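You operate a simulated robot arm through the tools that you are given. There is no shell and no other tool.

Carry out the task below with a simulated robot arm. There is one attempt and no reset: what you move stays moved.

JOB
Move the black wheel from the round blue holder to the red frame's post.
Fine: park the plain orange cap on the narrow wooden table; the small silver collar goes under the wheel; push the cap home there; spin the wheel a quarter turn or more.

It is judged by the outcome, as a careful person would: the job done as asked, and still so three seconds after it is handed in. It fails if anything else is knocked over, pushed out of place, dropped, spilled or broken. Lids that push on must go on centred and level and be pressed home; caps that screw on are set level and turned clockwise until they are tight.

ROBOT AND FRAMES
A 5-joint arm with a two-finger parallel gripper, fixed in place. Base frame: the origin is at the foot of the arm, x ahead of it, y to its left, z up. Lengths are in m, angles in rad, forces in N, time in s.
It reaches about 1.134 m from its shoulder. Its first joint turns from -2.601 to 2.601 rad. Payload 1.57 kg.
The TCP is the grasp point between the finger pads, 0.03 m short of the fingertips. In the tool frame z runs along the fingers and y along their closing line. Largest opening 0.11 m; finger width 0.024, thickness 0.012; the body of the gripper, 0.048 by 0.112 m, starts 0.078 m behind the TCP.
Orientation is told as [roll, pitch, yaw] about the base's x, y, z axes, in that order, counted from this pose: with the fingers straight down and closing along the base's y, the tool's x points along the base's -x, its y along +y and its z along -z.

CONTROLS
- The arm moves only by the tool step_arm. Its argument "moves" is a list of rows, each an object (a shift or turn left out is 0, a gripper value left out holds the last) with "jaw": the gripper command, from -1 (shut) to 1 (fully open), values between in proportion; "offset": the shift along the base's x, y, z in units of 50 mm (1.0 is 50 mm), a list of three; "dr": the turn, a rotation vector about the base's x, y, z in units of 5 degrees (1.0 is 5 degrees), a list of three. In form: [{"jaw": jaw, "offset": [tx, ty, tz], "dr": [wx, wy, wz]}, ...]. A call has 1 to 20 rows; each row shifts and turns the commanded pose from where the row before left it. A call with a number of a shift or a turn outside -1 to 1 is refused whole. Each row takes 0.2 s and may step no farther than 0.05 m and 0.15 rad from the row before; otherwise, or with a gripper value out of range, the whole call is refused. A pose out of reach is approached as far as the arm can. The call stops where the force on the tool passes 90 N (or 10 N more than at its start, if that is more) or the arm is blocked; 0.2 s more then pass. Each finger travels about 0.072 m/s and halts on what it meets, pressing with about 39 N; the grip force reading is that of the motor and also rises with nothing between the fingers. The clock runs only during rows and for 0.2 s after the last one: add rows that do not move to give the fingers time. It gives the time, the measured TCP pose, the force on the tool (base axes), the opening and the grip force at its end, in the units of the frame above (readings bear some noise), with the torque about the TCP (base axes, N m) and any sound that the robot's microphone picked up.
- Cameras (640 x 400 px; columns grow to the right, rows downward): "scene" is fixed at [0.3987, 0.6504, 1.4198]; the picture's right is [0.39, 0.92, 0.00], its down [0.78, -0.33, -0.54] and it looks along [-0.50, 0.21, -0.84] (base axes); focal length 214 px, centre (320, 200). "wrist" rides on the gripper at [0.07, 0.016, -0.141] in the tool frame; the picture's right is [-0.23, 0.97, 0.00], its down [-0.86, -0.20, -0.48] and it looks along [-0.47, -0.11, 0.88] (tool axes); focal length 222 px, centre (320, 200). There is no depth. A picture from a camera that has moved, and an enlarged one, comes with that camera's place and axes in the base frame and with its lens.
- grab_frame(camera): a new picture of that camera. No time passes.
- slide_trunk(by): slides the trunk up (or, below 0, down) by that many m; the arm rides with it, the base frame stays. It gives what a move gives, with no picture.
- enlarge(camera, box): a new picture of the part [left, top, right, bottom] of that camera's present view, enlarged. No time passes.
- sign_off(): hands the job in; it is judged then, once.

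Places have to be worked out from the pictures, the camera data and where the tool is seen. Open the gripper and draw the arm clear of the work before you hand the job in, unless the task says otherwise.

The tools are called after "Emit:" as name(argument=value, ...) on one line, values as JSON. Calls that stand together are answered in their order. step_arm: Moves the arm, as the interface text tells. Its arguments: {"type":"object","properties":{"moves":{"type":"array"}},"required":["moves"]} The other tools are called the same way: slide_trunk (by) slides the trunk up or down; grab_frame (camera) takes a picture; enlarge (camera, box) takes an enlarged picture of a part of a camera's view; sign_off () hands the job in.

At the start:

```text
time_s: 0.0
position: [0.4404, 0.4254, 1.172]
orientation: [0.0, -0.001, 0.001]
wrist_force: [-0.6, 0.3, -0.2]
torque: [0.0, 0.01, 0.01]
grip_width: 0.11
gripper_force: 0.0
trunk travel left (down, up): [-0.905, 0.065]
```

scene: 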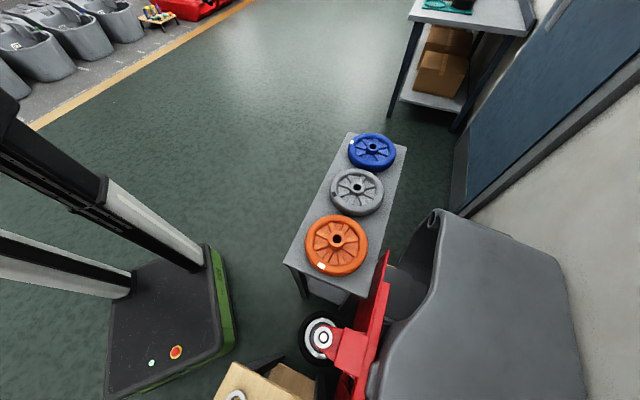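
wrist: 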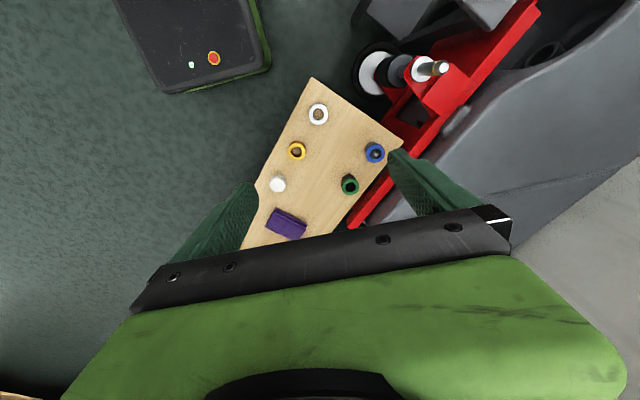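

I begin by taking enlarged looks at both views, to find the black wheel, blue holder, post, collar and cap.

Emit:
enlarge(camera="scene", box=[260, 110, 440, 222])

Emit:
enlarge(camera="wrist", box=[220, 20, 480, 182])

Emit:
enlarge(camera="scene", box=[200, 270, 410, 400])

Emit:
enlarge(camera="wrist", box=[230, 80, 420, 240])

```text
3.56 times, centred on (350, 166) of scene
camera zoom: at [0.3987, 0.6504, 1.4198], right [0.39, 0.92, 0.0], down [0.78, -0.33, -0.54], along [-0.5, 0.21, -0.84], focal length 763 px, centre (213, 321)
```

zoom: 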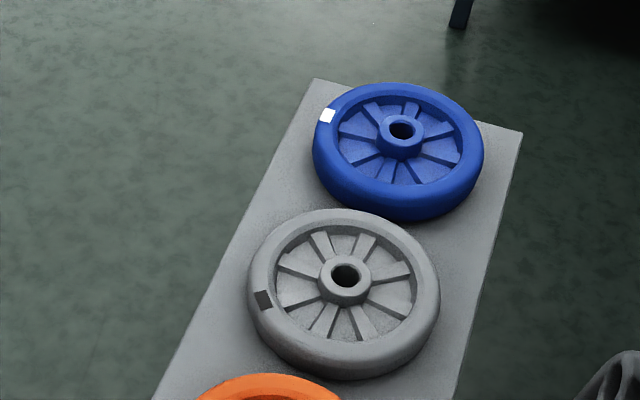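

```text
2.46 times, centred on (350, 101) of wrist
camera zoom: at [0.3701, 0.4405, 1.3142], right [0.23, 0.97, 0.0], down [0.86, -0.2, 0.48], along [0.47, -0.11, -0.88], focal length 547 px, centre (246, 444)
```

zoom: 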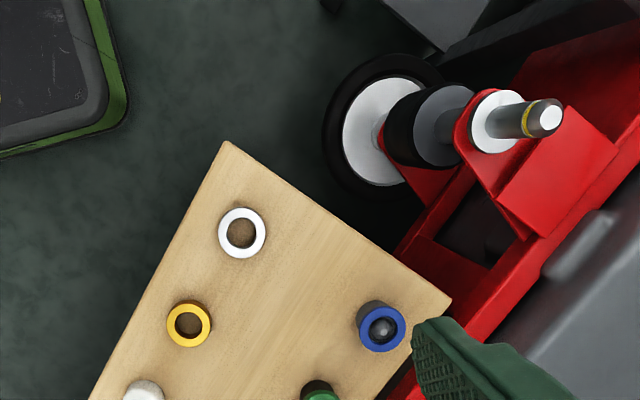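

```text
3.05 times, centred on (305, 335) of scene
camera zoom: at [0.3987, 0.6504, 1.4198], right [0.39, 0.92, 0.0], down [0.78, -0.33, -0.54], along [-0.5, 0.21, -0.84], focal length 654 px, centre (366, -211)
```

zoom: 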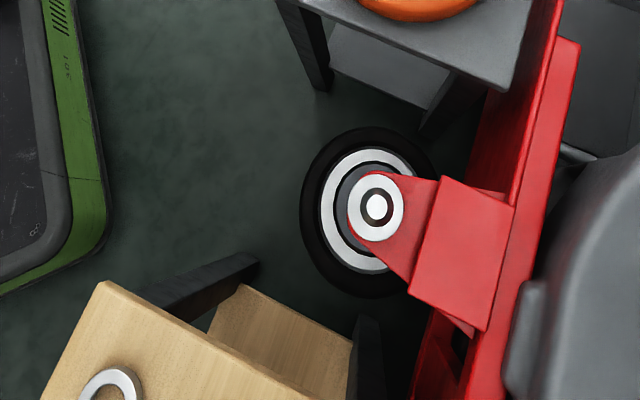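

```text
2.50 times, centred on (325, 160) of wrist
camera zoom: at [0.3701, 0.4405, 1.3142], right [0.23, 0.97, 0.0], down [0.86, -0.2, 0.48], along [0.47, -0.11, -0.88], focal length 555 px, centre (308, 300)
```

zoom: 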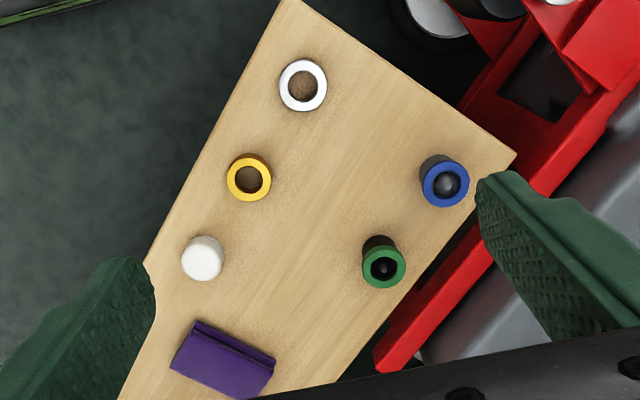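

The post stands upright roughly beneath the scene camera near (0.41, 0.65), and the wooden table with collars and caps is near (0.5, 0.4, 0.7). No black wheel or orange cap is visible yet, so I swing the arm toward the right at this height to look around.

Emit:
step_arm(moves=[{"jaw": 1, "offset": [0, -1, 0]}, {"offset": [0, -1, 0]}, {"offset": [0, -1, 0]}, {"offset": [0, -1, 0]}, {"offset": [0, -1, 0]}, {"offset": [0, -1, 0]}, {"offset": [0, -1, 0]}, {"offset": [0, -1, 0]}])

Emit:
grab_frame(camera="wrist")

Emit:
grab_frame(camera="scene")

```text
time_s: 1.8
position: [0.5655, 0.09, 1.1714]
orientation: [0.0, 0.003, 0.0]
wrist_force: [0.5, -1.0, 0.2]
torque: [0.03, 0.01, -0.02]
grip_width: 0.1099
gripper_force: 0.0
out of reach, approached as far as the arm can: row 2, 3, 4, 5, 6, 7, 8
trunk travel left (down, up): [-0.905, 0.065]
```

```text
taken
camera wrist: at [0.4958, 0.1042, 1.3145], right [0.23, 0.97, 0.0], down [0.86, -0.2, 0.48], along [0.46, -0.11, -0.88], focal length 222 px, centre (320, 200)
```

wrist: 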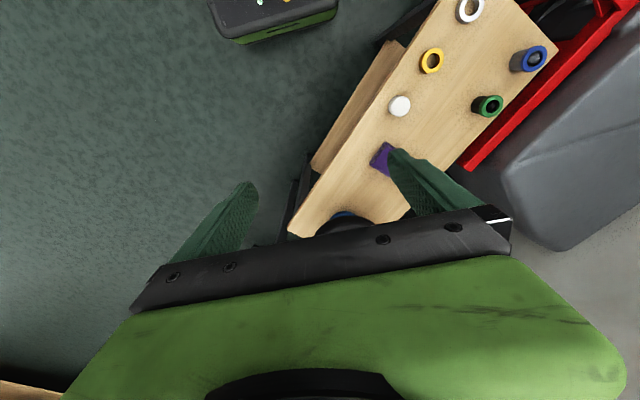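

```text
taken
```

scene: 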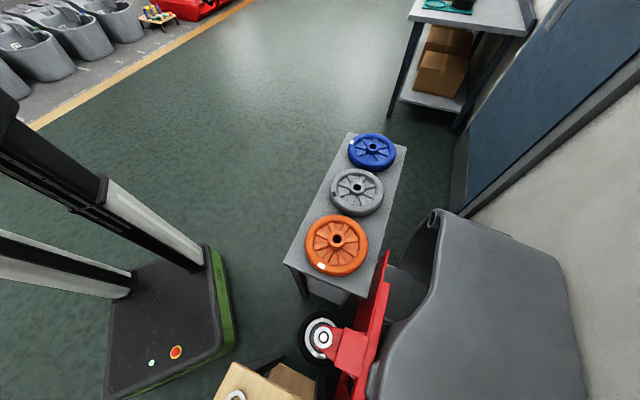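

A blue/dark thing shows at the gripper's edge just past the wooden table. I extend outward in x to bring it into the open part of the wrist view.

Emit:
step_arm(moves=[{"offset": [1, 0, 0]}, {"offset": [1, 0, 0]}, {"offset": [1, 0, 0]}, {"offset": [1, 0, 0]}, {"offset": [1, 0, 0]}])

Emit:
grab_frame(camera="wrist")

```text
time_s: 3.0
position: [0.8173, 0.0902, 1.1715]
orientation: [-0.001, 0.002, 0.002]
wrist_force: [0.7, 0.1, -0.1]
torque: [0.02, 0.05, -0.01]
grip_width: 0.1096
gripper_force: 0.0
trunk travel left (down, up): [-0.905, 0.065]
```

```text
taken
camera wrist: at [0.7477, 0.1049, 1.3137], right [0.23, 0.97, 0.0], down [0.86, -0.2, 0.48], along [0.47, -0.11, -0.88], focal length 222 px, centre (320, 200)
```

wrist: 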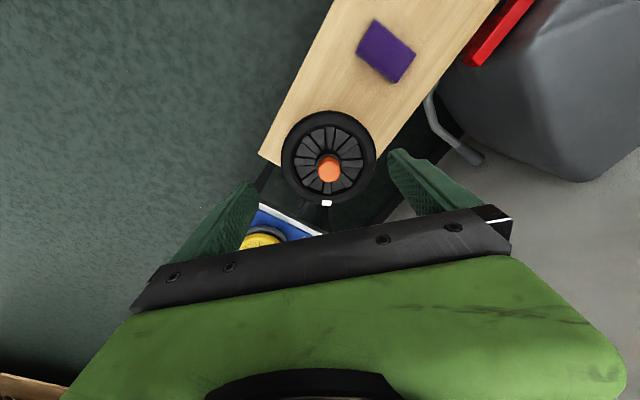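

There is the black wheel with the orange cap on top, beside the wooden table. I move further out to see the surroundings and zoom in on the wheel.

Emit:
enlarge(camera="wrist", box=[250, 90, 410, 250])

Emit:
step_arm(moves=[{"offset": [1, -0.5, 0]}, {"offset": [1, -0.5, 0]}, {"offset": [1, -0.5, 0]}])

Emit:
grab_frame(camera="wrist")

Emit:
enlarge(camera="wrist", box=[220, 20, 420, 220])

```text
2.50 times, centred on (330, 170) of wrist
camera zoom: at [0.7477, 0.1049, 1.3137], right [0.23, 0.97, 0.0], down [0.86, -0.2, 0.48], along [0.47, -0.11, -0.88], focal length 555 px, centre (295, 275)
```

zoom: 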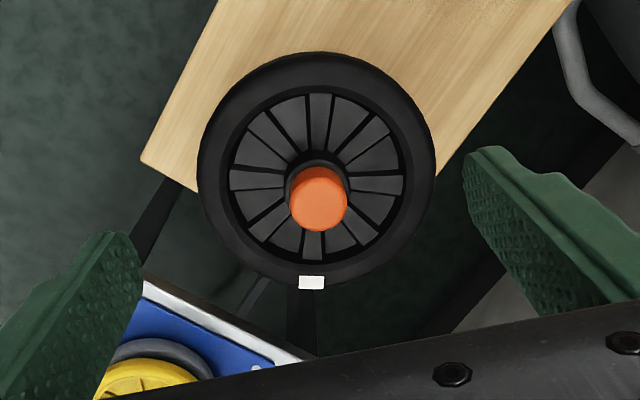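

```text
refused: row 1 steps farther than a row can; nothing moved
```

```text
taken
camera wrist: at [0.7477, 0.1049, 1.3137], right [0.23, 0.97, 0.0], down [0.86, -0.2, 0.48], along [0.47, -0.11, -0.88], focal length 222 px, centre (320, 200)
```

wrist: 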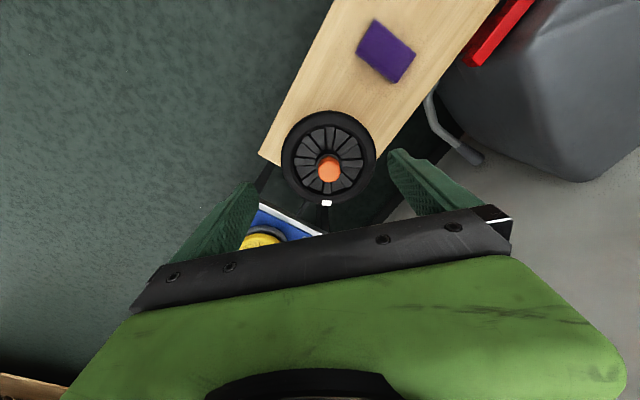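

```text
2.00 times, centred on (320, 120) of wrist
camera zoom: at [0.7477, 0.1049, 1.3137], right [0.23, 0.97, 0.0], down [0.86, -0.2, 0.48], along [0.47, -0.11, -0.88], focal length 444 px, centre (320, 360)
```

zoom: 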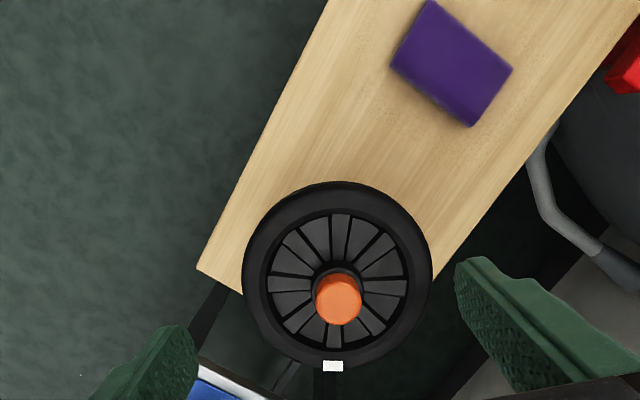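

The row was too long; I step outward with shorter rows to triangulate the wheel and see what else is beyond it.

Emit:
step_arm(moves=[{"offset": [0.9, 0, 0]}, {"offset": [0.9, 0, 0]}, {"offset": [0.9, 0, 0]}])

Emit:
grab_frame(camera="wrist")

Emit:
enlarge(camera="wrist", box=[220, 0, 420, 200])

```text
time_s: 3.8
position: [0.9439, 0.0886, 1.1711]
orientation: [0.002, -0.001, 0.0]
wrist_force: [-0.6, 0.3, -0.3]
torque: [0.01, 0.02, 0.02]
grip_width: 0.1101
gripper_force: 0.0
out of reach, approached as far as the arm can: row 3
trunk travel left (down, up): [-0.905, 0.065]
```

```text
taken
camera wrist: at [0.873, 0.1032, 1.3135], right [0.23, 0.97, 0.0], down [0.85, -0.2, 0.48], along [0.47, -0.11, -0.88], focal length 222 px, centre (320, 200)
```

wrist: 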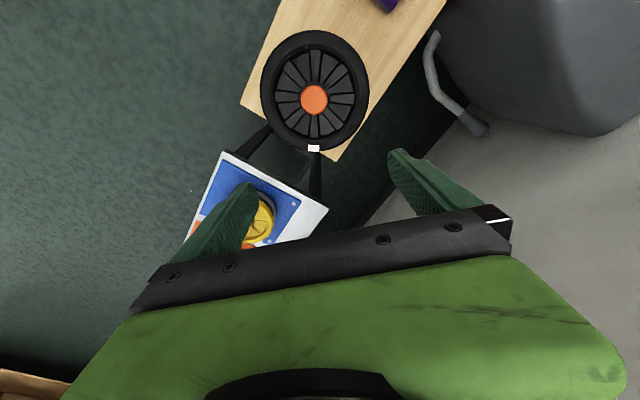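

```text
2.00 times, centred on (320, 100) of wrist
camera zoom: at [0.873, 0.1032, 1.3135], right [0.23, 0.97, 0.0], down [0.85, -0.2, 0.48], along [0.47, -0.11, -0.88], focal length 444 px, centre (320, 400)
```

zoom: 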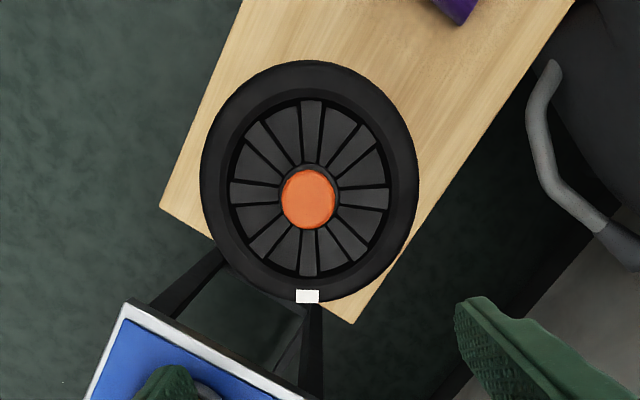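

Triangulating from the two views, the cap top sits near (0.90, 0.086, 0.90) and the wheel is about 0.2 m across. I back off and lower the trunk for a more oblique, closer view of the holder.

Emit:
step_arm(moves=[{"offset": [-0.9, 0, 0]}, {"offset": [-0.9, 0, 0]}, {"offset": [-0.9, 0, 0]}, {"offset": [-0.9, 0, 0]}, {"offset": [-0.9, 0, 0]}, {"offset": [-0.9, 0, 0]}])

Emit:
slide_trunk(by=-0.15)

Emit:
grab_frame(camera="wrist")

Emit:
enlarge(camera="wrist", box=[230, 130, 410, 243])

```text
time_s: 5.2
position: [0.67, 0.0877, 1.1723]
orientation: [0.0, -0.001, 0.0]
wrist_force: [-0.6, -0.9, 0.3]
torque: [-0.03, -0.03, 0.01]
grip_width: 0.1101
gripper_force: 0.1
trunk travel left (down, up): [-0.905, 0.065]
```

```text
time_s: 7.0
position: [0.6704, 0.0871, 1.022]
orientation: [0.001, -0.001, 0.0]
wrist_force: [0.5, -0.8, -0.5]
torque: [0.04, 0.01, 0.0]
grip_width: 0.1099
gripper_force: 0.1
trunk travel left (down, up): [-0.755, 0.215]
```

```text
taken
camera wrist: at [0.601, 0.1026, 1.1643], right [0.23, 0.97, 0.0], down [0.86, -0.2, 0.48], along [0.47, -0.11, -0.88], focal length 222 px, centre (320, 200)
```

wrist: 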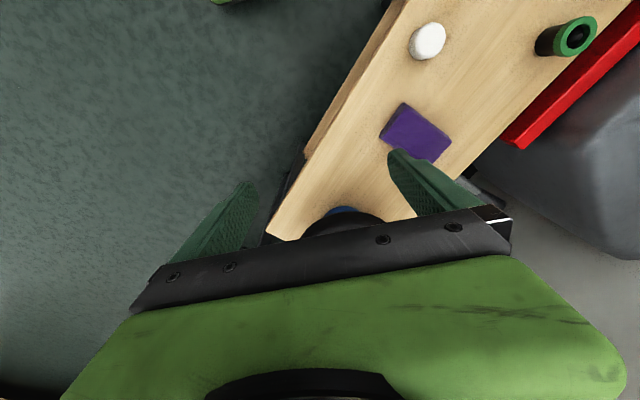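

```text
3.54 times, centred on (320, 186) of wrist
camera zoom: at [0.601, 0.1026, 1.1643], right [0.23, 0.97, 0.0], down [0.86, -0.2, 0.48], along [0.47, -0.11, -0.88], focal length 786 px, centre (320, 248)
```

zoom: 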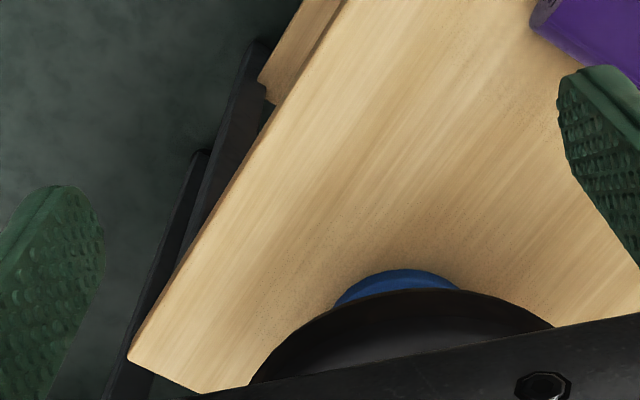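

The blue holder is beneath the wheel at the table's far end. I tilt the tool outward 45° for a side look.

Emit:
step_arm(moves=[{"dr": [0.12, -0.99, 0]}, {"dr": [0.12, -0.99, 0]}, {"dr": [0.12, -0.99, 0]}, {"dr": [0.12, -0.99, 0]}, {"dr": [0.12, -0.99, 0]}, {"dr": [0.12, -0.99, 0]}, {"dr": [0.12, -0.99, 0]}, {"dr": [0.12, -0.99, 0]}, {"dr": [0.12, -0.99, 0]}])

Emit:
grab_frame(camera="wrist")

Emit:
enlarge(camera="wrist", box=[220, 60, 440, 220])

```text
time_s: 8.9
position: [0.735, 0.0965, 1.0923]
orientation: [0.119, -0.774, -0.05]
wrist_force: [0.0, 0.0, 0.4]
torque: [0.0, 0.03, 0.05]
grip_width: 0.1099
gripper_force: 0.1
out of reach, approached as far as the arm can: row 2, 3, 4, 5, 6, 7, 8, 9
trunk travel left (down, up): [-0.755, 0.215]
```

```text
taken
camera wrist: at [0.5851, 0.1024, 1.1449], right [0.13, 0.96, 0.24], down [0.28, -0.27, 0.92], along [0.95, -0.05, -0.31], focal length 222 px, centre (320, 200)
```

wrist: 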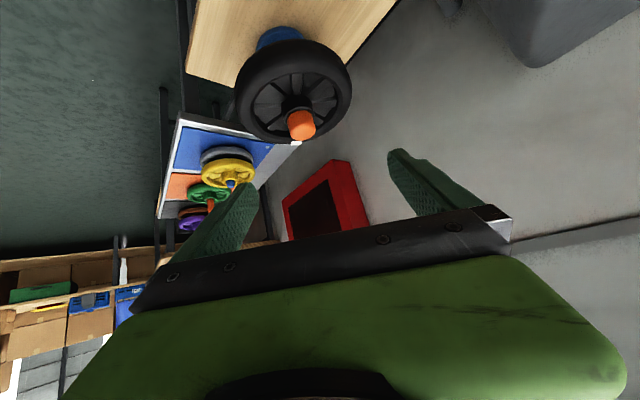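

```text
2.50 times, centred on (330, 140) of wrist
camera zoom: at [0.5851, 0.1024, 1.1449], right [0.13, 0.96, 0.24], down [0.28, -0.27, 0.92], along [0.95, -0.05, -0.31], focal length 555 px, centre (295, 350)
```

zoom: 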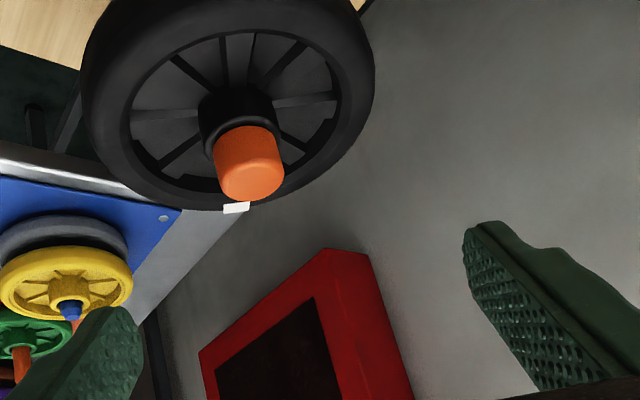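

The side view shows blue holder, wheel, raised hub boss and tall orange cap. I lower the trunk a little for a flatter view to measure heights.

Emit:
slide_trunk(by=-0.12)

Emit:
grab_frame(camera="wrist")

Emit:
enlarge(camera="wrist", box=[220, 100, 420, 225])

```text
time_s: 10.4
position: [0.734, 0.0968, 0.9716]
orientation: [0.119, -0.776, -0.05]
wrist_force: [-0.9, -0.7, -0.4]
torque: [0.0, -0.02, 0.0]
grip_width: 0.1099
gripper_force: 0.0
trunk travel left (down, up): [-0.635, 0.335]
```

```text
taken
camera wrist: at [0.585, 0.1024, 1.025], right [0.13, 0.96, 0.24], down [0.28, -0.27, 0.92], along [0.95, -0.05, -0.31], focal length 222 px, centre (320, 200)
```

wrist: 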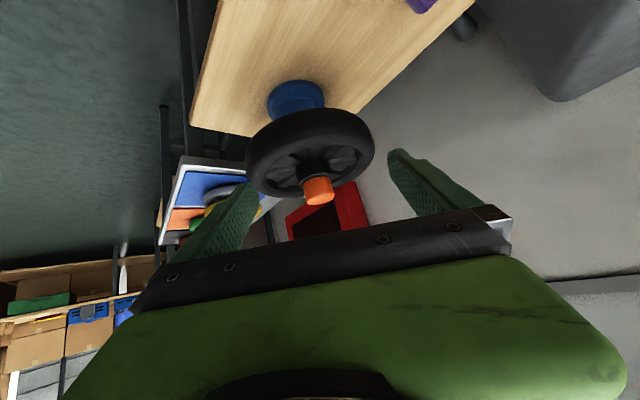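

```text
3.20 times, centred on (320, 162) of wrist
camera zoom: at [0.585, 0.1024, 1.025], right [0.13, 0.96, 0.24], down [0.28, -0.27, 0.92], along [0.95, -0.05, -0.31], focal length 711 px, centre (320, 320)
```

zoom: 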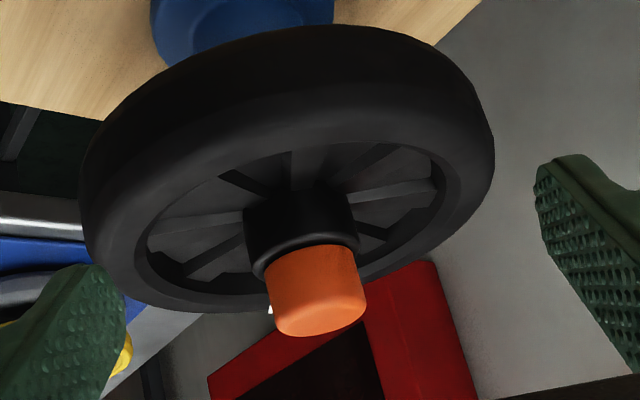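

Heights work out roughly: cap top ≈0.925, hub top ≈0.895, spokes ≈0.87; the red post top ≈(0.401, 0.658, 0.853). I bring the tool upright again and swing toward the collars for a closer look.

Emit:
step_arm(moves=[{"offset": [0, 0, 0.5], "dr": [-0.12, 0.99, 0]}, {"dr": [-0.12, 0.99, 0]}, {"dr": [-0.12, 0.99, 0]}, {"dr": [-0.12, 0.99, 0]}, {"dr": [-0.12, 0.99, 0]}, {"dr": [-0.12, 0.99, 0]}, {"dr": [-0.12, 0.99, 0]}, {"dr": [-0.12, 0.99, 0]}, {"dr": [-0.12, 0.99, 0]}])

```text
time_s: 12.4
position: [0.7342, 0.0975, 0.9016]
orientation: [-0.002, 0.004, 0.001]
wrist_force: [-0.1, 0.2, 1.2]
torque: [0.01, 0.06, -0.03]
grip_width: 0.1101
gripper_force: 0.0
out of reach, approached as far as the arm can: row 1, 2, 3, 4, 5, 6, 7, 9
trunk travel left (down, up): [-0.635, 0.335]
```

The vertical pose's ceiling seems to ride with the trunk (TCP z now 0.90), which is still above everything on the table. I move toward the collars at this height.

Emit:
step_arm(moves=[{"offset": [-0.5, 0.6, 0]}, {"offset": [-0.5, 0.6, 0]}, {"offset": [-0.5, 0.6, 0]}, {"offset": [-0.5, 0.6, 0]}, {"offset": [-0.5, 0.6, 0]}, {"offset": [-0.5, 0.6, 0]}, {"offset": [-0.5, 0.6, 0]}, {"offset": [-0.5, 0.6, 0]}])

Emit:
grab_frame(camera="wrist")

Emit:
grab_frame(camera="scene")

```text
time_s: 14.2
position: [0.5347, 0.3365, 0.903]
orientation: [0.002, 0.002, 0.0]
wrist_force: [0.5, -0.2, -0.1]
torque: [0.02, 0.04, 0.0]
grip_width: 0.11
gripper_force: 0.1
trunk travel left (down, up): [-0.635, 0.335]
```

```text
taken
camera wrist: at [0.4648, 0.352, 1.0444], right [0.23, 0.97, 0.0], down [0.86, -0.2, 0.48], along [0.46, -0.11, -0.88], focal length 222 px, centre (320, 200)
```

wrist: 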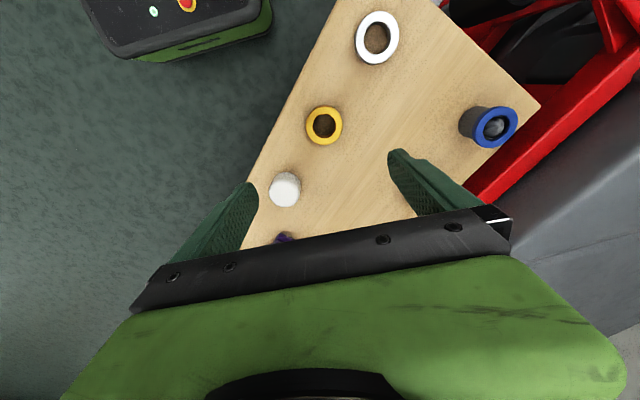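

```text
taken
```

scene: 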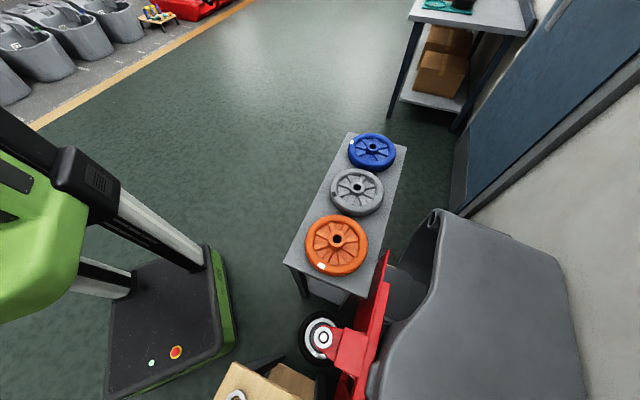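

Emit:
enlarge(camera="wrist", box=[260, 0, 420, 160])

Emit:
enlarge(camera="wrist", box=[240, 80, 540, 260])

Emit:
enlarge(camera="scene", box=[210, 300, 390, 400])

```text
2.50 times, centred on (340, 80) of wrist
camera zoom: at [0.4648, 0.352, 1.0444], right [0.23, 0.97, 0.0], down [0.86, -0.2, 0.48], along [0.46, -0.11, -0.88], focal length 555 px, centre (270, 500)
```

zoom: 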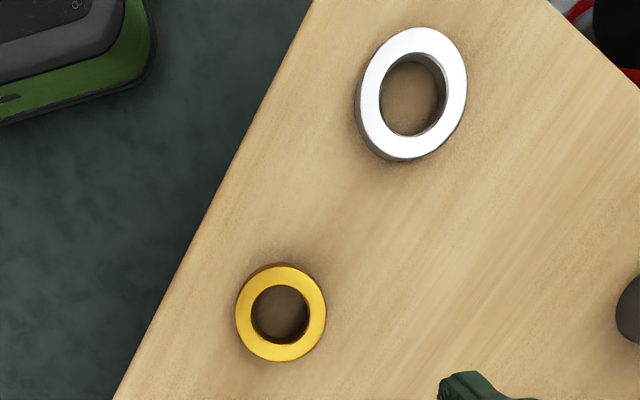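

```text
2.13 times, centred on (390, 170) of wrist
camera zoom: at [0.4648, 0.352, 1.0444], right [0.23, 0.97, 0.0], down [0.86, -0.2, 0.48], along [0.46, -0.11, -0.88], focal length 474 px, centre (171, 264)
```

zoom: 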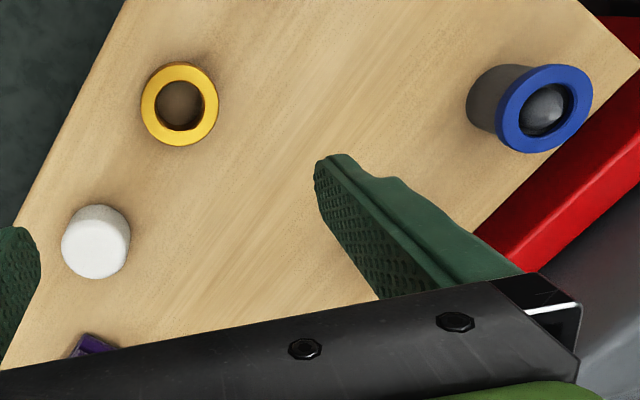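

```text
3.56 times, centred on (300, 350) of scene
camera zoom: at [0.3987, 0.6504, 1.4198], right [0.39, 0.92, 0.0], down [0.78, -0.33, -0.54], along [-0.5, 0.21, -0.84], focal length 763 px, centre (391, -333)
```

zoom: 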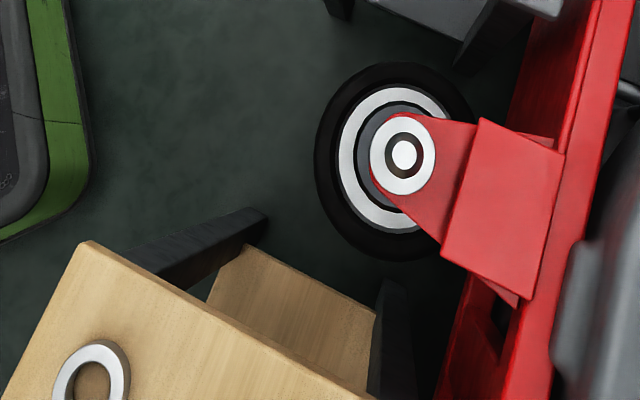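

The silver collar measures about (0.441, 0.420), top z ≈0.755 with the table at ≈0.742, OD ≈45 mm and hole ≈29 mm. I raise the trunk 0.1 m, then yaw 90° while moving near the post so that the wrist camera looks at it.

Emit:
slide_trunk(by=0.1)

Emit:
step_arm(moves=[{"offset": [-0.083, 0.183, 0], "dr": [0, 0, 1]}, {"offset": [-0.083, 0.183, 0], "dr": [0, 0, 1]}, {"offset": [-0.083, 0.183, 0], "dr": [0, 0, 1]}, {"offset": [-0.083, 0.183, 0], "dr": [0, 0, 1]}, {"offset": [-0.083, 0.183, 0], "dr": [0, 0, 1]}, {"offset": [-0.083, 0.183, 0], "dr": [0, 0, 1]}, {"offset": [-0.083, 0.183, 0], "dr": [0, 0, 1]}, {"offset": [-0.083, 0.183, 0], "dr": [0, 0, 1]}, {"offset": [-0.083, 0.183, 0], "dr": [0, 0, 1]}, {"offset": [-0.083, 0.183, 0], "dr": [0, 0, 1]}, {"offset": [-0.083, 0.183, 0], "dr": [0, 0, 1]}, {"offset": [-0.083, 0.183, 0], "dr": [0, 0, 1]}, {"offset": [-0.083, 0.183, 0], "dr": [0, 0, 1]}, {"offset": [-0.083, 0.183, 0], "dr": [0, 0, 1]}, {"offset": [-0.083, 0.183, 0], "dr": [0, 0, 1]}, {"offset": [-0.083, 0.183, 0], "dr": [0, 0, 1]}, {"offset": [-0.083, 0.183, 0], "dr": [0, 0, 1]}, {"offset": [-0.083, 0.183, 0], "dr": [0, 0, 1]}])

Emit:
grab_frame(camera="wrist")

Emit:
enlarge(camera="wrist", box=[220, 50, 420, 210])

```text
time_s: 15.6
position: [0.5342, 0.3353, 1.0017]
orientation: [-0.001, 0.002, 0.001]
wrist_force: [-0.7, 0.1, 0.5]
torque: [0.0, -0.02, 0.0]
grip_width: 0.1099
gripper_force: 0.0
trunk travel left (down, up): [-0.735, 0.235]
```

```text
time_s: 19.4
position: [0.4602, 0.5026, 1.0025]
orientation: [0.0, 0.001, 1.571]
wrist_force: [0.4, 0.8, 0.8]
torque: [0.0, 0.03, 0.0]
grip_width: 0.1103
gripper_force: 0.0
trunk travel left (down, up): [-0.735, 0.235]
```

```text
taken
camera wrist: at [0.443, 0.4314, 1.1444], right [-0.97, 0.23, 0.0], down [0.2, 0.86, 0.48], along [0.11, 0.46, -0.88], focal length 222 px, centre (320, 200)
```

wrist: 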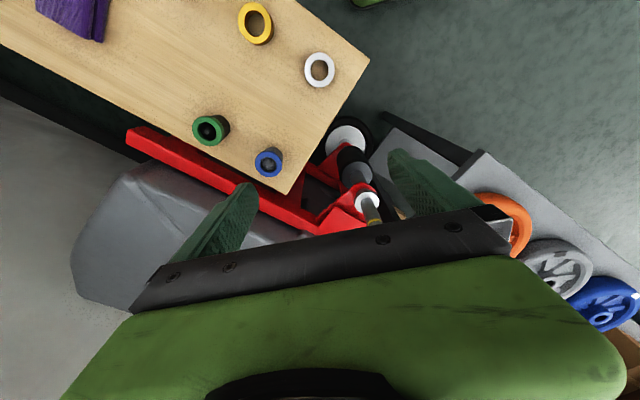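

```text
2.50 times, centred on (320, 130) of wrist
camera zoom: at [0.443, 0.4314, 1.1444], right [-0.97, 0.23, 0.0], down [0.2, 0.86, 0.48], along [0.11, 0.46, -0.88], focal length 555 px, centre (320, 375)
```

zoom: 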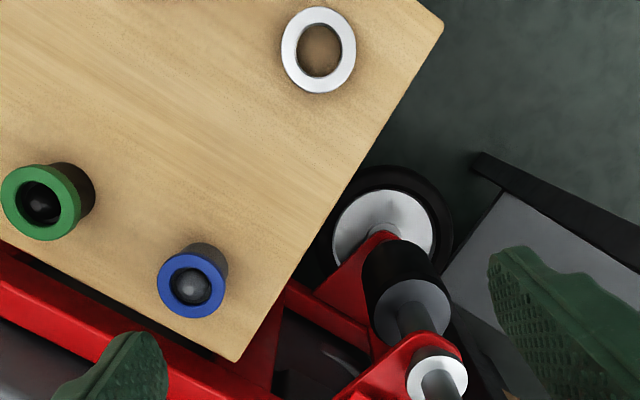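

The collar and post base are visible but the post top is behind the gripper body. I move 8 cm further in y for a clear look at it.

Emit:
step_arm(moves=[{"offset": [-0.2, 0.6, 0]}, {"offset": [-0.2, 0.6, 0]}, {"offset": [-0.2, 0.6, 0]}])

Emit:
grab_frame(camera="wrist")

Emit:
enlarge(camera="wrist", box=[250, 80, 410, 220])

Emit:
grab_frame(camera="scene")

```text
time_s: 20.2
position: [0.4294, 0.5924, 1.0026]
orientation: [0.0, 0.001, 1.573]
wrist_force: [0.6, -0.2, 0.0]
torque: [0.02, 0.0, 0.0]
grip_width: 0.1099
gripper_force: 0.1
trunk travel left (down, up): [-0.735, 0.235]
```

```text
taken
camera wrist: at [0.4121, 0.5217, 1.1443], right [-0.97, 0.23, 0.0], down [0.2, 0.86, 0.48], along [0.11, 0.46, -0.88], focal length 222 px, centre (320, 200)
```

wrist: 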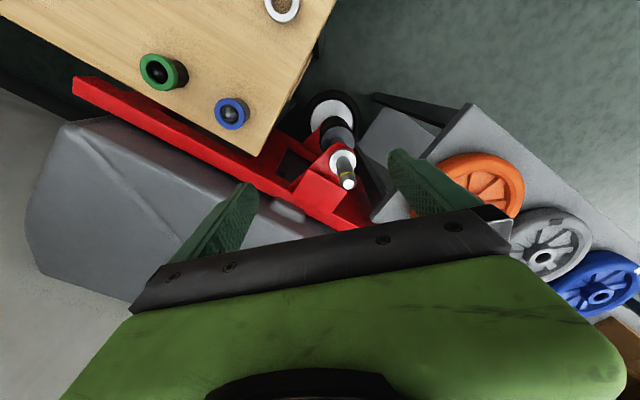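

```text
2.86 times, centred on (330, 150) of wrist
camera zoom: at [0.4121, 0.5217, 1.1443], right [-0.97, 0.23, 0.0], down [0.2, 0.86, 0.48], along [0.11, 0.46, -0.88], focal length 635 px, centre (291, 343)
```

zoom: 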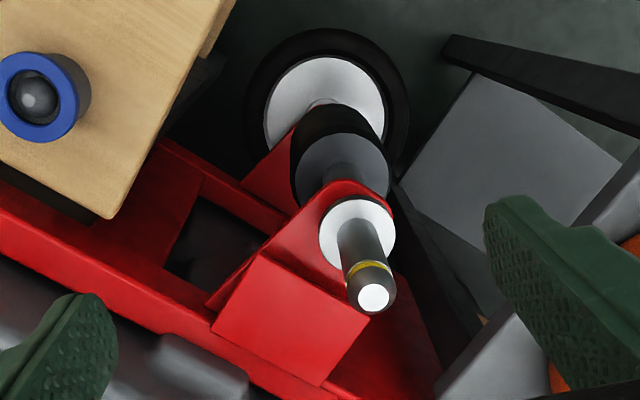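

```text
taken
```

scene: 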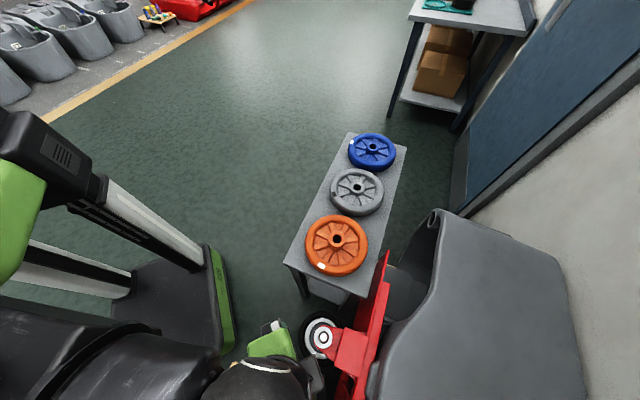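

The post stands at about (0.401, 0.657), washer face z ≈0.763, top ≈0.857, diameter ≈25 mm. Now I go for the orange cap: swing back above the wheel with yaw near 0.

Emit:
step_arm(moves=[{"offset": [0.467, -0.556, 0], "dr": [0, 0, -1]}, {"offset": [0.467, -0.556, 0], "dr": [0, 0, -1]}, {"offset": [0.467, -0.556, 0], "dr": [0, 0, -1]}, {"offset": [0.467, -0.556, 0], "dr": [0, 0, -1]}, {"offset": [0.467, -0.556, 0], "dr": [0, 0, -1]}, {"offset": [0.467, -0.556, 0], "dr": [0, 0, -1]}, {"offset": [0.467, -0.556, 0], "dr": [0, 0, -1]}, {"offset": [0.467, -0.556, 0], "dr": [0, 0, -1]}, {"offset": [0.467, -0.556, 0], "dr": [0, 0, -1]}, {"offset": [0.467, -0.556, 0], "dr": [0, 0, -1]}, {"offset": [0.467, -0.556, 0], "dr": [0, 0, -1]}, {"offset": [0.467, -0.556, 0], "dr": [0, 0, -1]}, {"offset": [0.467, -0.556, 0], "dr": [0, 0, -1]}, {"offset": [0.467, -0.556, 0], "dr": [0, 0, -1]}, {"offset": [0.467, -0.556, 0], "dr": [0, 0, -1]}, {"offset": [0.467, -0.556, 0], "dr": [0, 0, -1]}, {"offset": [0.467, -0.556, 0], "dr": [0, 0, -1]}, {"offset": [0.467, -0.556, 0], "dr": [0, 0, -1]}])

Emit:
grab_frame(camera="wrist")

Emit:
enlarge(camera="wrist", box=[240, 100, 400, 220])

```text
time_s: 24.0
position: [0.8504, 0.0905, 1.0013]
orientation: [0.0, 0.002, 0.0]
wrist_force: [0.6, 0.0, -0.1]
torque: [0.01, -0.03, 0.01]
grip_width: 0.1101
gripper_force: 0.0
trunk travel left (down, up): [-0.735, 0.235]
```

```text
taken
camera wrist: at [0.781, 0.1061, 1.1442], right [0.23, 0.97, 0.0], down [0.86, -0.2, 0.48], along [0.46, -0.11, -0.88], focal length 222 px, centre (320, 200)
```

wrist: 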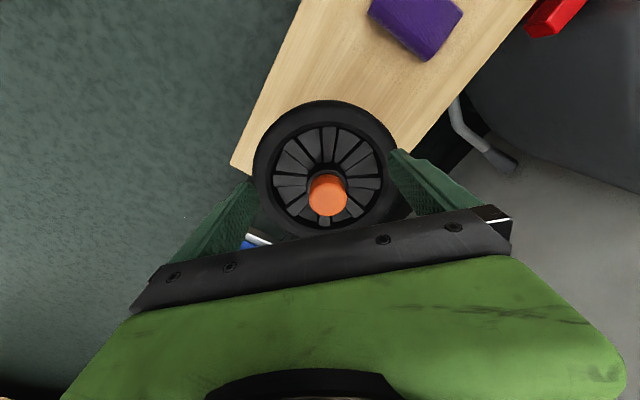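

```text
3.33 times, centred on (320, 160) of wrist
camera zoom: at [0.781, 0.1061, 1.1442], right [0.23, 0.97, 0.0], down [0.86, -0.2, 0.48], along [0.46, -0.11, -0.88], focal length 740 px, centre (320, 333)
```

zoom: 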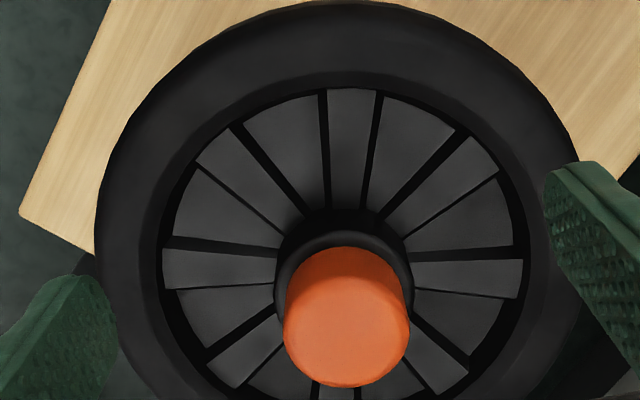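

Cap top centre comes out at (0.899, 0.087, 0.92), 44 mm across. I move over it and descend partway, checking alignment.

Emit:
step_arm(moves=[{"offset": [0.49, -0.03, 0]}, {"offset": [0.49, -0.03, 0]}, {"offset": [0, 0, -0.5]}, {"offset": [0, 0, -0.5]}])

Emit:
enlarge(camera="wrist", box=[220, 100, 420, 225])

```text
time_s: 25.0
position: [0.8995, 0.0884, 1.003]
orientation: [0.0, 0.002, 0.0]
wrist_force: [0.3, -1.0, 0.5]
torque: [-0.01, 0.05, 0.02]
grip_width: 0.11
gripper_force: 0.0
out of reach, approached as far as the arm can: row 3, 4
trunk travel left (down, up): [-0.735, 0.235]
```

```text
3.20 times, centred on (320, 162) of wrist
camera zoom: at [0.8299, 0.1031, 1.1443], right [0.23, 0.97, 0.0], down [0.86, -0.2, 0.48], along [0.46, -0.11, -0.88], focal length 711 px, centre (320, 320)
```

zoom: 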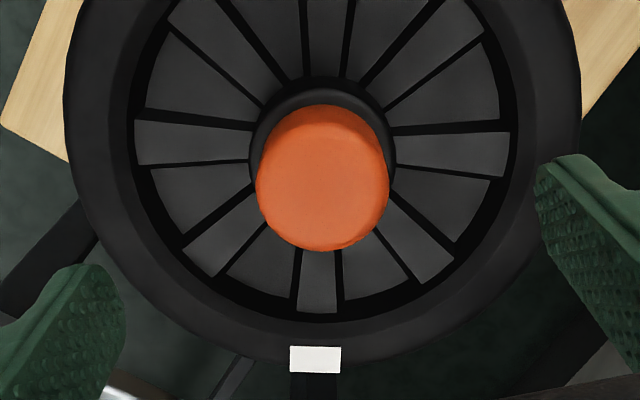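

Vertical travel evidently comes only from the trunk, and the alignment over the cap is within 1 mm. I lower the trunk 78 mm so the fingertips straddle the cap just above the hub.

Emit:
slide_trunk(by=-0.078)

Emit:
grab_frame(camera="wrist")

Emit:
enlarge(camera="wrist", box=[220, 100, 420, 225])

```text
time_s: 26.1
position: [0.8988, 0.0885, 0.9248]
orientation: [-0.001, 0.003, 0.002]
wrist_force: [0.0, -0.7, 0.2]
torque: [0.01, 0.03, -0.01]
grip_width: 0.1101
gripper_force: 0.0
trunk travel left (down, up): [-0.657, 0.313]
```

```text
taken
camera wrist: at [0.8297, 0.1031, 1.0664], right [0.23, 0.97, 0.0], down [0.86, -0.2, 0.48], along [0.46, -0.11, -0.88], focal length 222 px, centre (320, 200)
```

wrist: 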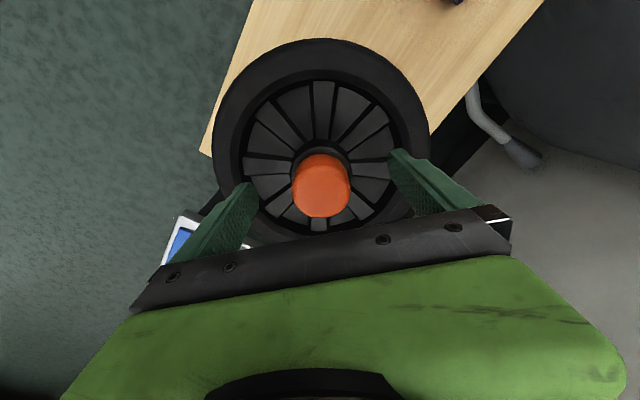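

```text
3.20 times, centred on (320, 162) of wrist
camera zoom: at [0.8297, 0.1031, 1.0664], right [0.23, 0.97, 0.0], down [0.86, -0.2, 0.48], along [0.46, -0.11, -0.88], focal length 711 px, centre (320, 320)
```

zoom: 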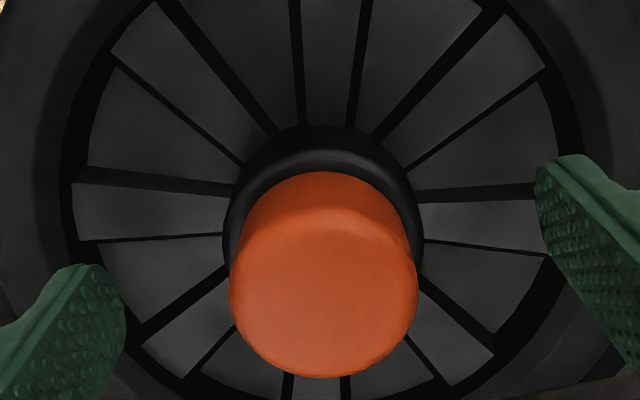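

Cap is centred between the fingers with tips at ≈0.895, above the hub top (~0.88). I close on the cap.

Emit:
step_arm(moves=[{"jaw": -1}, {"jaw": -1}, {"jaw": -1}, {"jaw": -1}, {"jaw": -1}])

Emit:
enlarge(camera="wrist", box=[220, 100, 420, 225])

```text
time_s: 27.3
position: [0.8993, 0.0882, 0.9247]
orientation: [-0.001, 0.002, 0.0]
wrist_force: [0.5, 2.2, -0.8]
torque: [0.04, -0.03, 0.04]
grip_width: 0.0418
gripper_force: 38.7
trunk travel left (down, up): [-0.657, 0.313]
```

```text
3.20 times, centred on (320, 162) of wrist
camera zoom: at [0.8298, 0.1034, 1.0664], right [0.23, 0.97, 0.0], down [0.86, -0.2, 0.48], along [0.46, -0.11, -0.88], focal length 711 px, centre (320, 320)
```

zoom: 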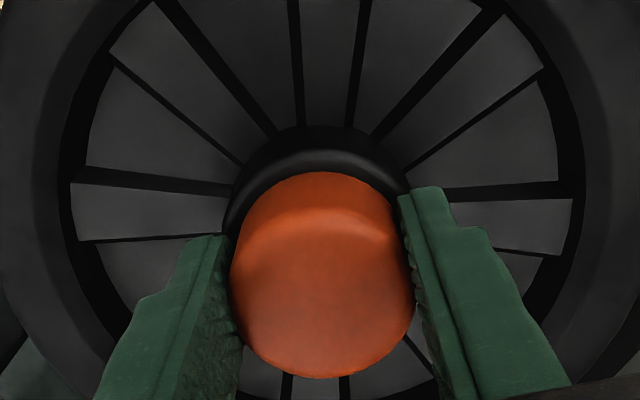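

Cap gripped at 41.8 mm. I lift the trunk gently to pull it off its peg.

Emit:
slide_trunk(by=0.02)

Emit:
enlarge(camera="wrist", box=[220, 100, 420, 225])

```text
time_s: 28.0
position: [0.8995, 0.0876, 0.9436]
orientation: [0.001, 0.002, 0.0]
wrist_force: [-0.7, 0.2, 0.0]
torque: [-0.03, 0.03, -0.01]
grip_width: 0.0416
gripper_force: 39.0
trunk travel left (down, up): [-0.677, 0.293]
```

```text
3.20 times, centred on (320, 162) of wrist
camera zoom: at [0.8297, 0.103, 1.0865], right [0.23, 0.97, 0.0], down [0.86, -0.2, 0.48], along [0.46, -0.11, -0.88], focal length 711 px, centre (320, 320)
```

zoom: 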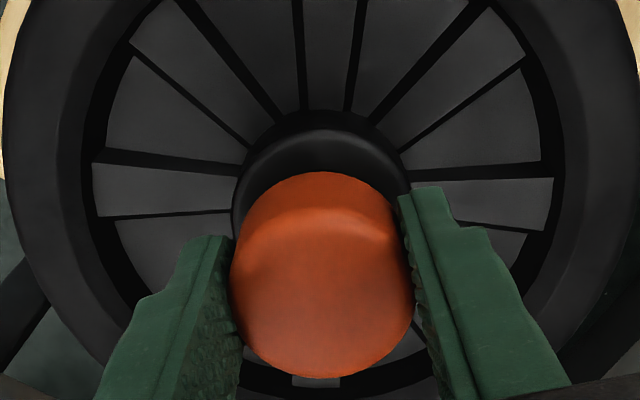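

The cap moves with the gripper, wheel stays. I lift 6 cm more and look at what lies underneath.

Emit:
slide_trunk(by=0.07)

Emit:
step_arm(moves=[{"offset": [-0.8, 0.2, 0]}, {"offset": [-0.8, 0.2, 0]}, {"offset": [-0.8, 0.2, 0]}, {"offset": [-0.8, 0.2, 0]}])

Emit:
grab_frame(camera="wrist")

Emit:
enlarge(camera="wrist", box=[220, 120, 420, 245])

```text
time_s: 29.1
position: [0.8991, 0.0888, 1.0127]
orientation: [0.0, 0.002, -0.001]
wrist_force: [0.1, 0.0, 0.1]
torque: [0.02, 0.02, -0.01]
grip_width: 0.0414
gripper_force: 38.5
trunk travel left (down, up): [-0.747, 0.223]
```

```text
time_s: 30.1
position: [0.7383, 0.1281, 1.0138]
orientation: [-0.001, 0.001, -0.001]
wrist_force: [-0.8, 0.2, 0.0]
torque: [0.0, 0.0, 0.02]
grip_width: 0.0416
gripper_force: 39.1
trunk travel left (down, up): [-0.747, 0.223]
```

```text
taken
camera wrist: at [0.6688, 0.1434, 1.1566], right [0.23, 0.97, 0.0], down [0.86, -0.2, 0.48], along [0.46, -0.11, -0.88], focal length 222 px, centre (320, 200)
```

wrist: 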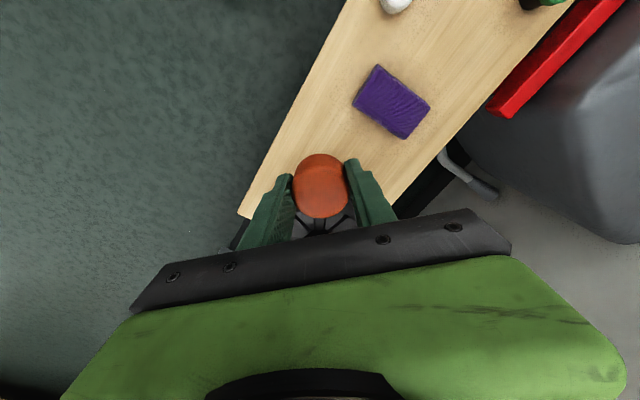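

```text
3.20 times, centred on (320, 182) of wrist
camera zoom: at [0.6688, 0.1434, 1.1566], right [0.23, 0.97, 0.0], down [0.86, -0.2, 0.48], along [0.46, -0.11, -0.88], focal length 711 px, centre (320, 256)
```

zoom: 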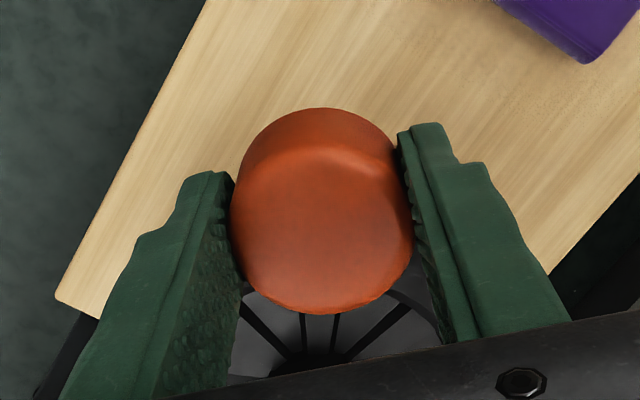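

The table's free spot near (0.66, 0.345), between the white, green and purple items, suits for parking. I carry the cap there.

Emit:
step_arm(moves=[{"offset": [-0.312, 0.868, 0]}, {"offset": [-0.312, 0.868, 0]}, {"offset": [-0.312, 0.868, 0]}, {"offset": [-0.312, 0.868, 0]}, {"offset": [-0.312, 0.868, 0]}])

Emit:
slide_trunk(by=-0.17)

Emit:
grab_frame(camera="wrist")

```text
time_s: 31.3
position: [0.6609, 0.3457, 1.0148]
orientation: [0.0, 0.002, 0.0]
wrist_force: [-0.2, -0.1, -1.0]
torque: [0.01, 0.0, 0.0]
grip_width: 0.0419
gripper_force: 39.1
trunk travel left (down, up): [-0.747, 0.223]
```

```text
time_s: 33.2
position: [0.6612, 0.3451, 0.8438]
orientation: [0.0, 0.003, -0.002]
wrist_force: [-0.6, 0.4, -1.2]
torque: [-0.01, 0.0, -0.01]
grip_width: 0.0416
gripper_force: 39.1
trunk travel left (down, up): [-0.577, 0.393]
```

```text
taken
camera wrist: at [0.5917, 0.3601, 0.9864], right [0.23, 0.97, 0.0], down [0.86, -0.2, 0.48], along [0.46, -0.11, -0.88], focal length 222 px, centre (320, 200)
```

wrist: 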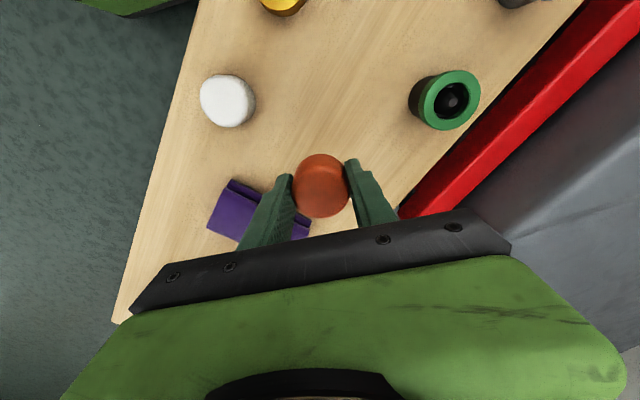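

The spot below is clear (purple block's nearest side is ~4 cm from a finger). I lower to just above contact.

Emit:
slide_trunk(by=-0.058)

Emit:
enlarge(camera="wrist", box=[220, 100, 420, 225])

```text
time_s: 34.2
position: [0.661, 0.3442, 0.7871]
orientation: [-0.001, 0.002, 0.001]
wrist_force: [-0.2, 0.1, -0.7]
torque: [-0.04, 0.01, 0.0]
grip_width: 0.0413
gripper_force: 38.5
trunk travel left (down, up): [-0.519, 0.451]
```

```text
3.20 times, centred on (320, 162) of wrist
camera zoom: at [0.5917, 0.3601, 0.9284], right [0.23, 0.97, 0.0], down [0.86, -0.2, 0.48], along [0.46, -0.11, -0.88], focal length 711 px, centre (320, 320)
```

zoom: 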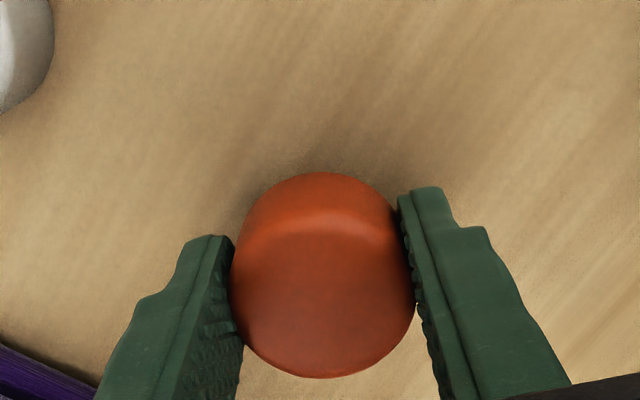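

Still free. I creep down in small steps watching the force.

Emit:
slide_trunk(by=-0.008)

Emit:
slide_trunk(by=-0.003)

Emit:
slide_trunk(by=-0.002)

```text
time_s: 34.8
position: [0.6607, 0.3447, 0.7786]
orientation: [0.001, 0.002, -0.002]
wrist_force: [-0.2, -0.5, 0.2]
torque: [0.0, 0.0, 0.02]
grip_width: 0.0413
gripper_force: 38.9
trunk travel left (down, up): [-0.511, 0.459]
```

```text
time_s: 35.3
position: [0.6615, 0.3458, 0.7746]
orientation: [0.001, 0.0, 0.001]
wrist_force: [0.6, 0.5, -0.1]
torque: [0.01, -0.02, 0.0]
grip_width: 0.0412
gripper_force: 39.0
trunk travel left (down, up): [-0.508, 0.462]
```

```text
time_s: 35.8
position: [0.6612, 0.3461, 0.7738]
orientation: [-0.001, 0.002, -0.001]
wrist_force: [-0.2, -0.2, 0.0]
torque: [-0.01, -0.01, -0.04]
grip_width: 0.0415
gripper_force: 39.2
trunk travel left (down, up): [-0.506, 0.464]
```

Emit:
slide_trunk(by=-0.003)

Emit:
enlarge(camera="wrist", box=[220, 100, 420, 225])

```text
time_s: 36.3
position: [0.6615, 0.3455, 0.7695]
orientation: [0.0, 0.001, 0.0]
wrist_force: [-0.5, 0.3, 0.6]
torque: [0.0, 0.06, 0.0]
grip_width: 0.0416
gripper_force: 39.0
trunk travel left (down, up): [-0.503, 0.467]
```

```text
3.20 times, centred on (320, 162) of wrist
camera zoom: at [0.5917, 0.3601, 0.9124], right [0.23, 0.97, 0.0], down [0.86, -0.2, 0.48], along [0.46, -0.11, -0.88], focal length 711 px, centre (320, 320)
```

zoom: 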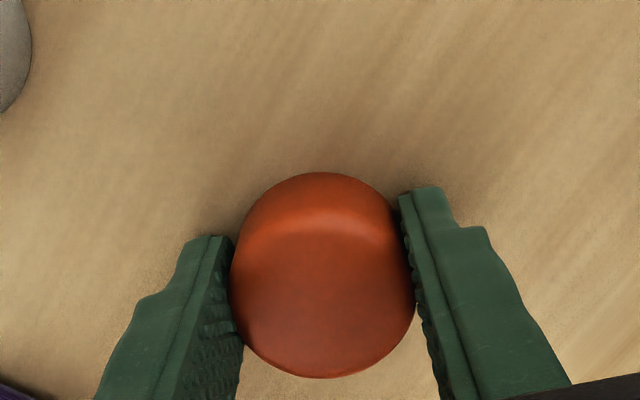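

Still no contact, so the table is slightly lower than I reckoned; I keep creeping.

Emit:
slide_trunk(by=-0.002)

Emit:
slide_trunk(by=-0.002)

```text
time_s: 36.8
position: [0.6618, 0.346, 0.7702]
orientation: [0.001, -0.003, 0.0]
wrist_force: [9.8, 5.0, 32.8]
torque: [0.09, -0.02, 0.01]
grip_width: 0.0414
gripper_force: 38.8
trunk travel left (down, up): [-0.501, 0.469]
```

```text
time_s: 37.4
position: [0.661, 0.3445, 0.7695]
orientation: [0.003, -0.005, -0.001]
wrist_force: [28.8, 16.2, 78.8]
torque: [-0.97, 0.09, 0.39]
grip_width: 0.0415
gripper_force: 39.5
trunk travel left (down, up): [-0.499, 0.471]
```

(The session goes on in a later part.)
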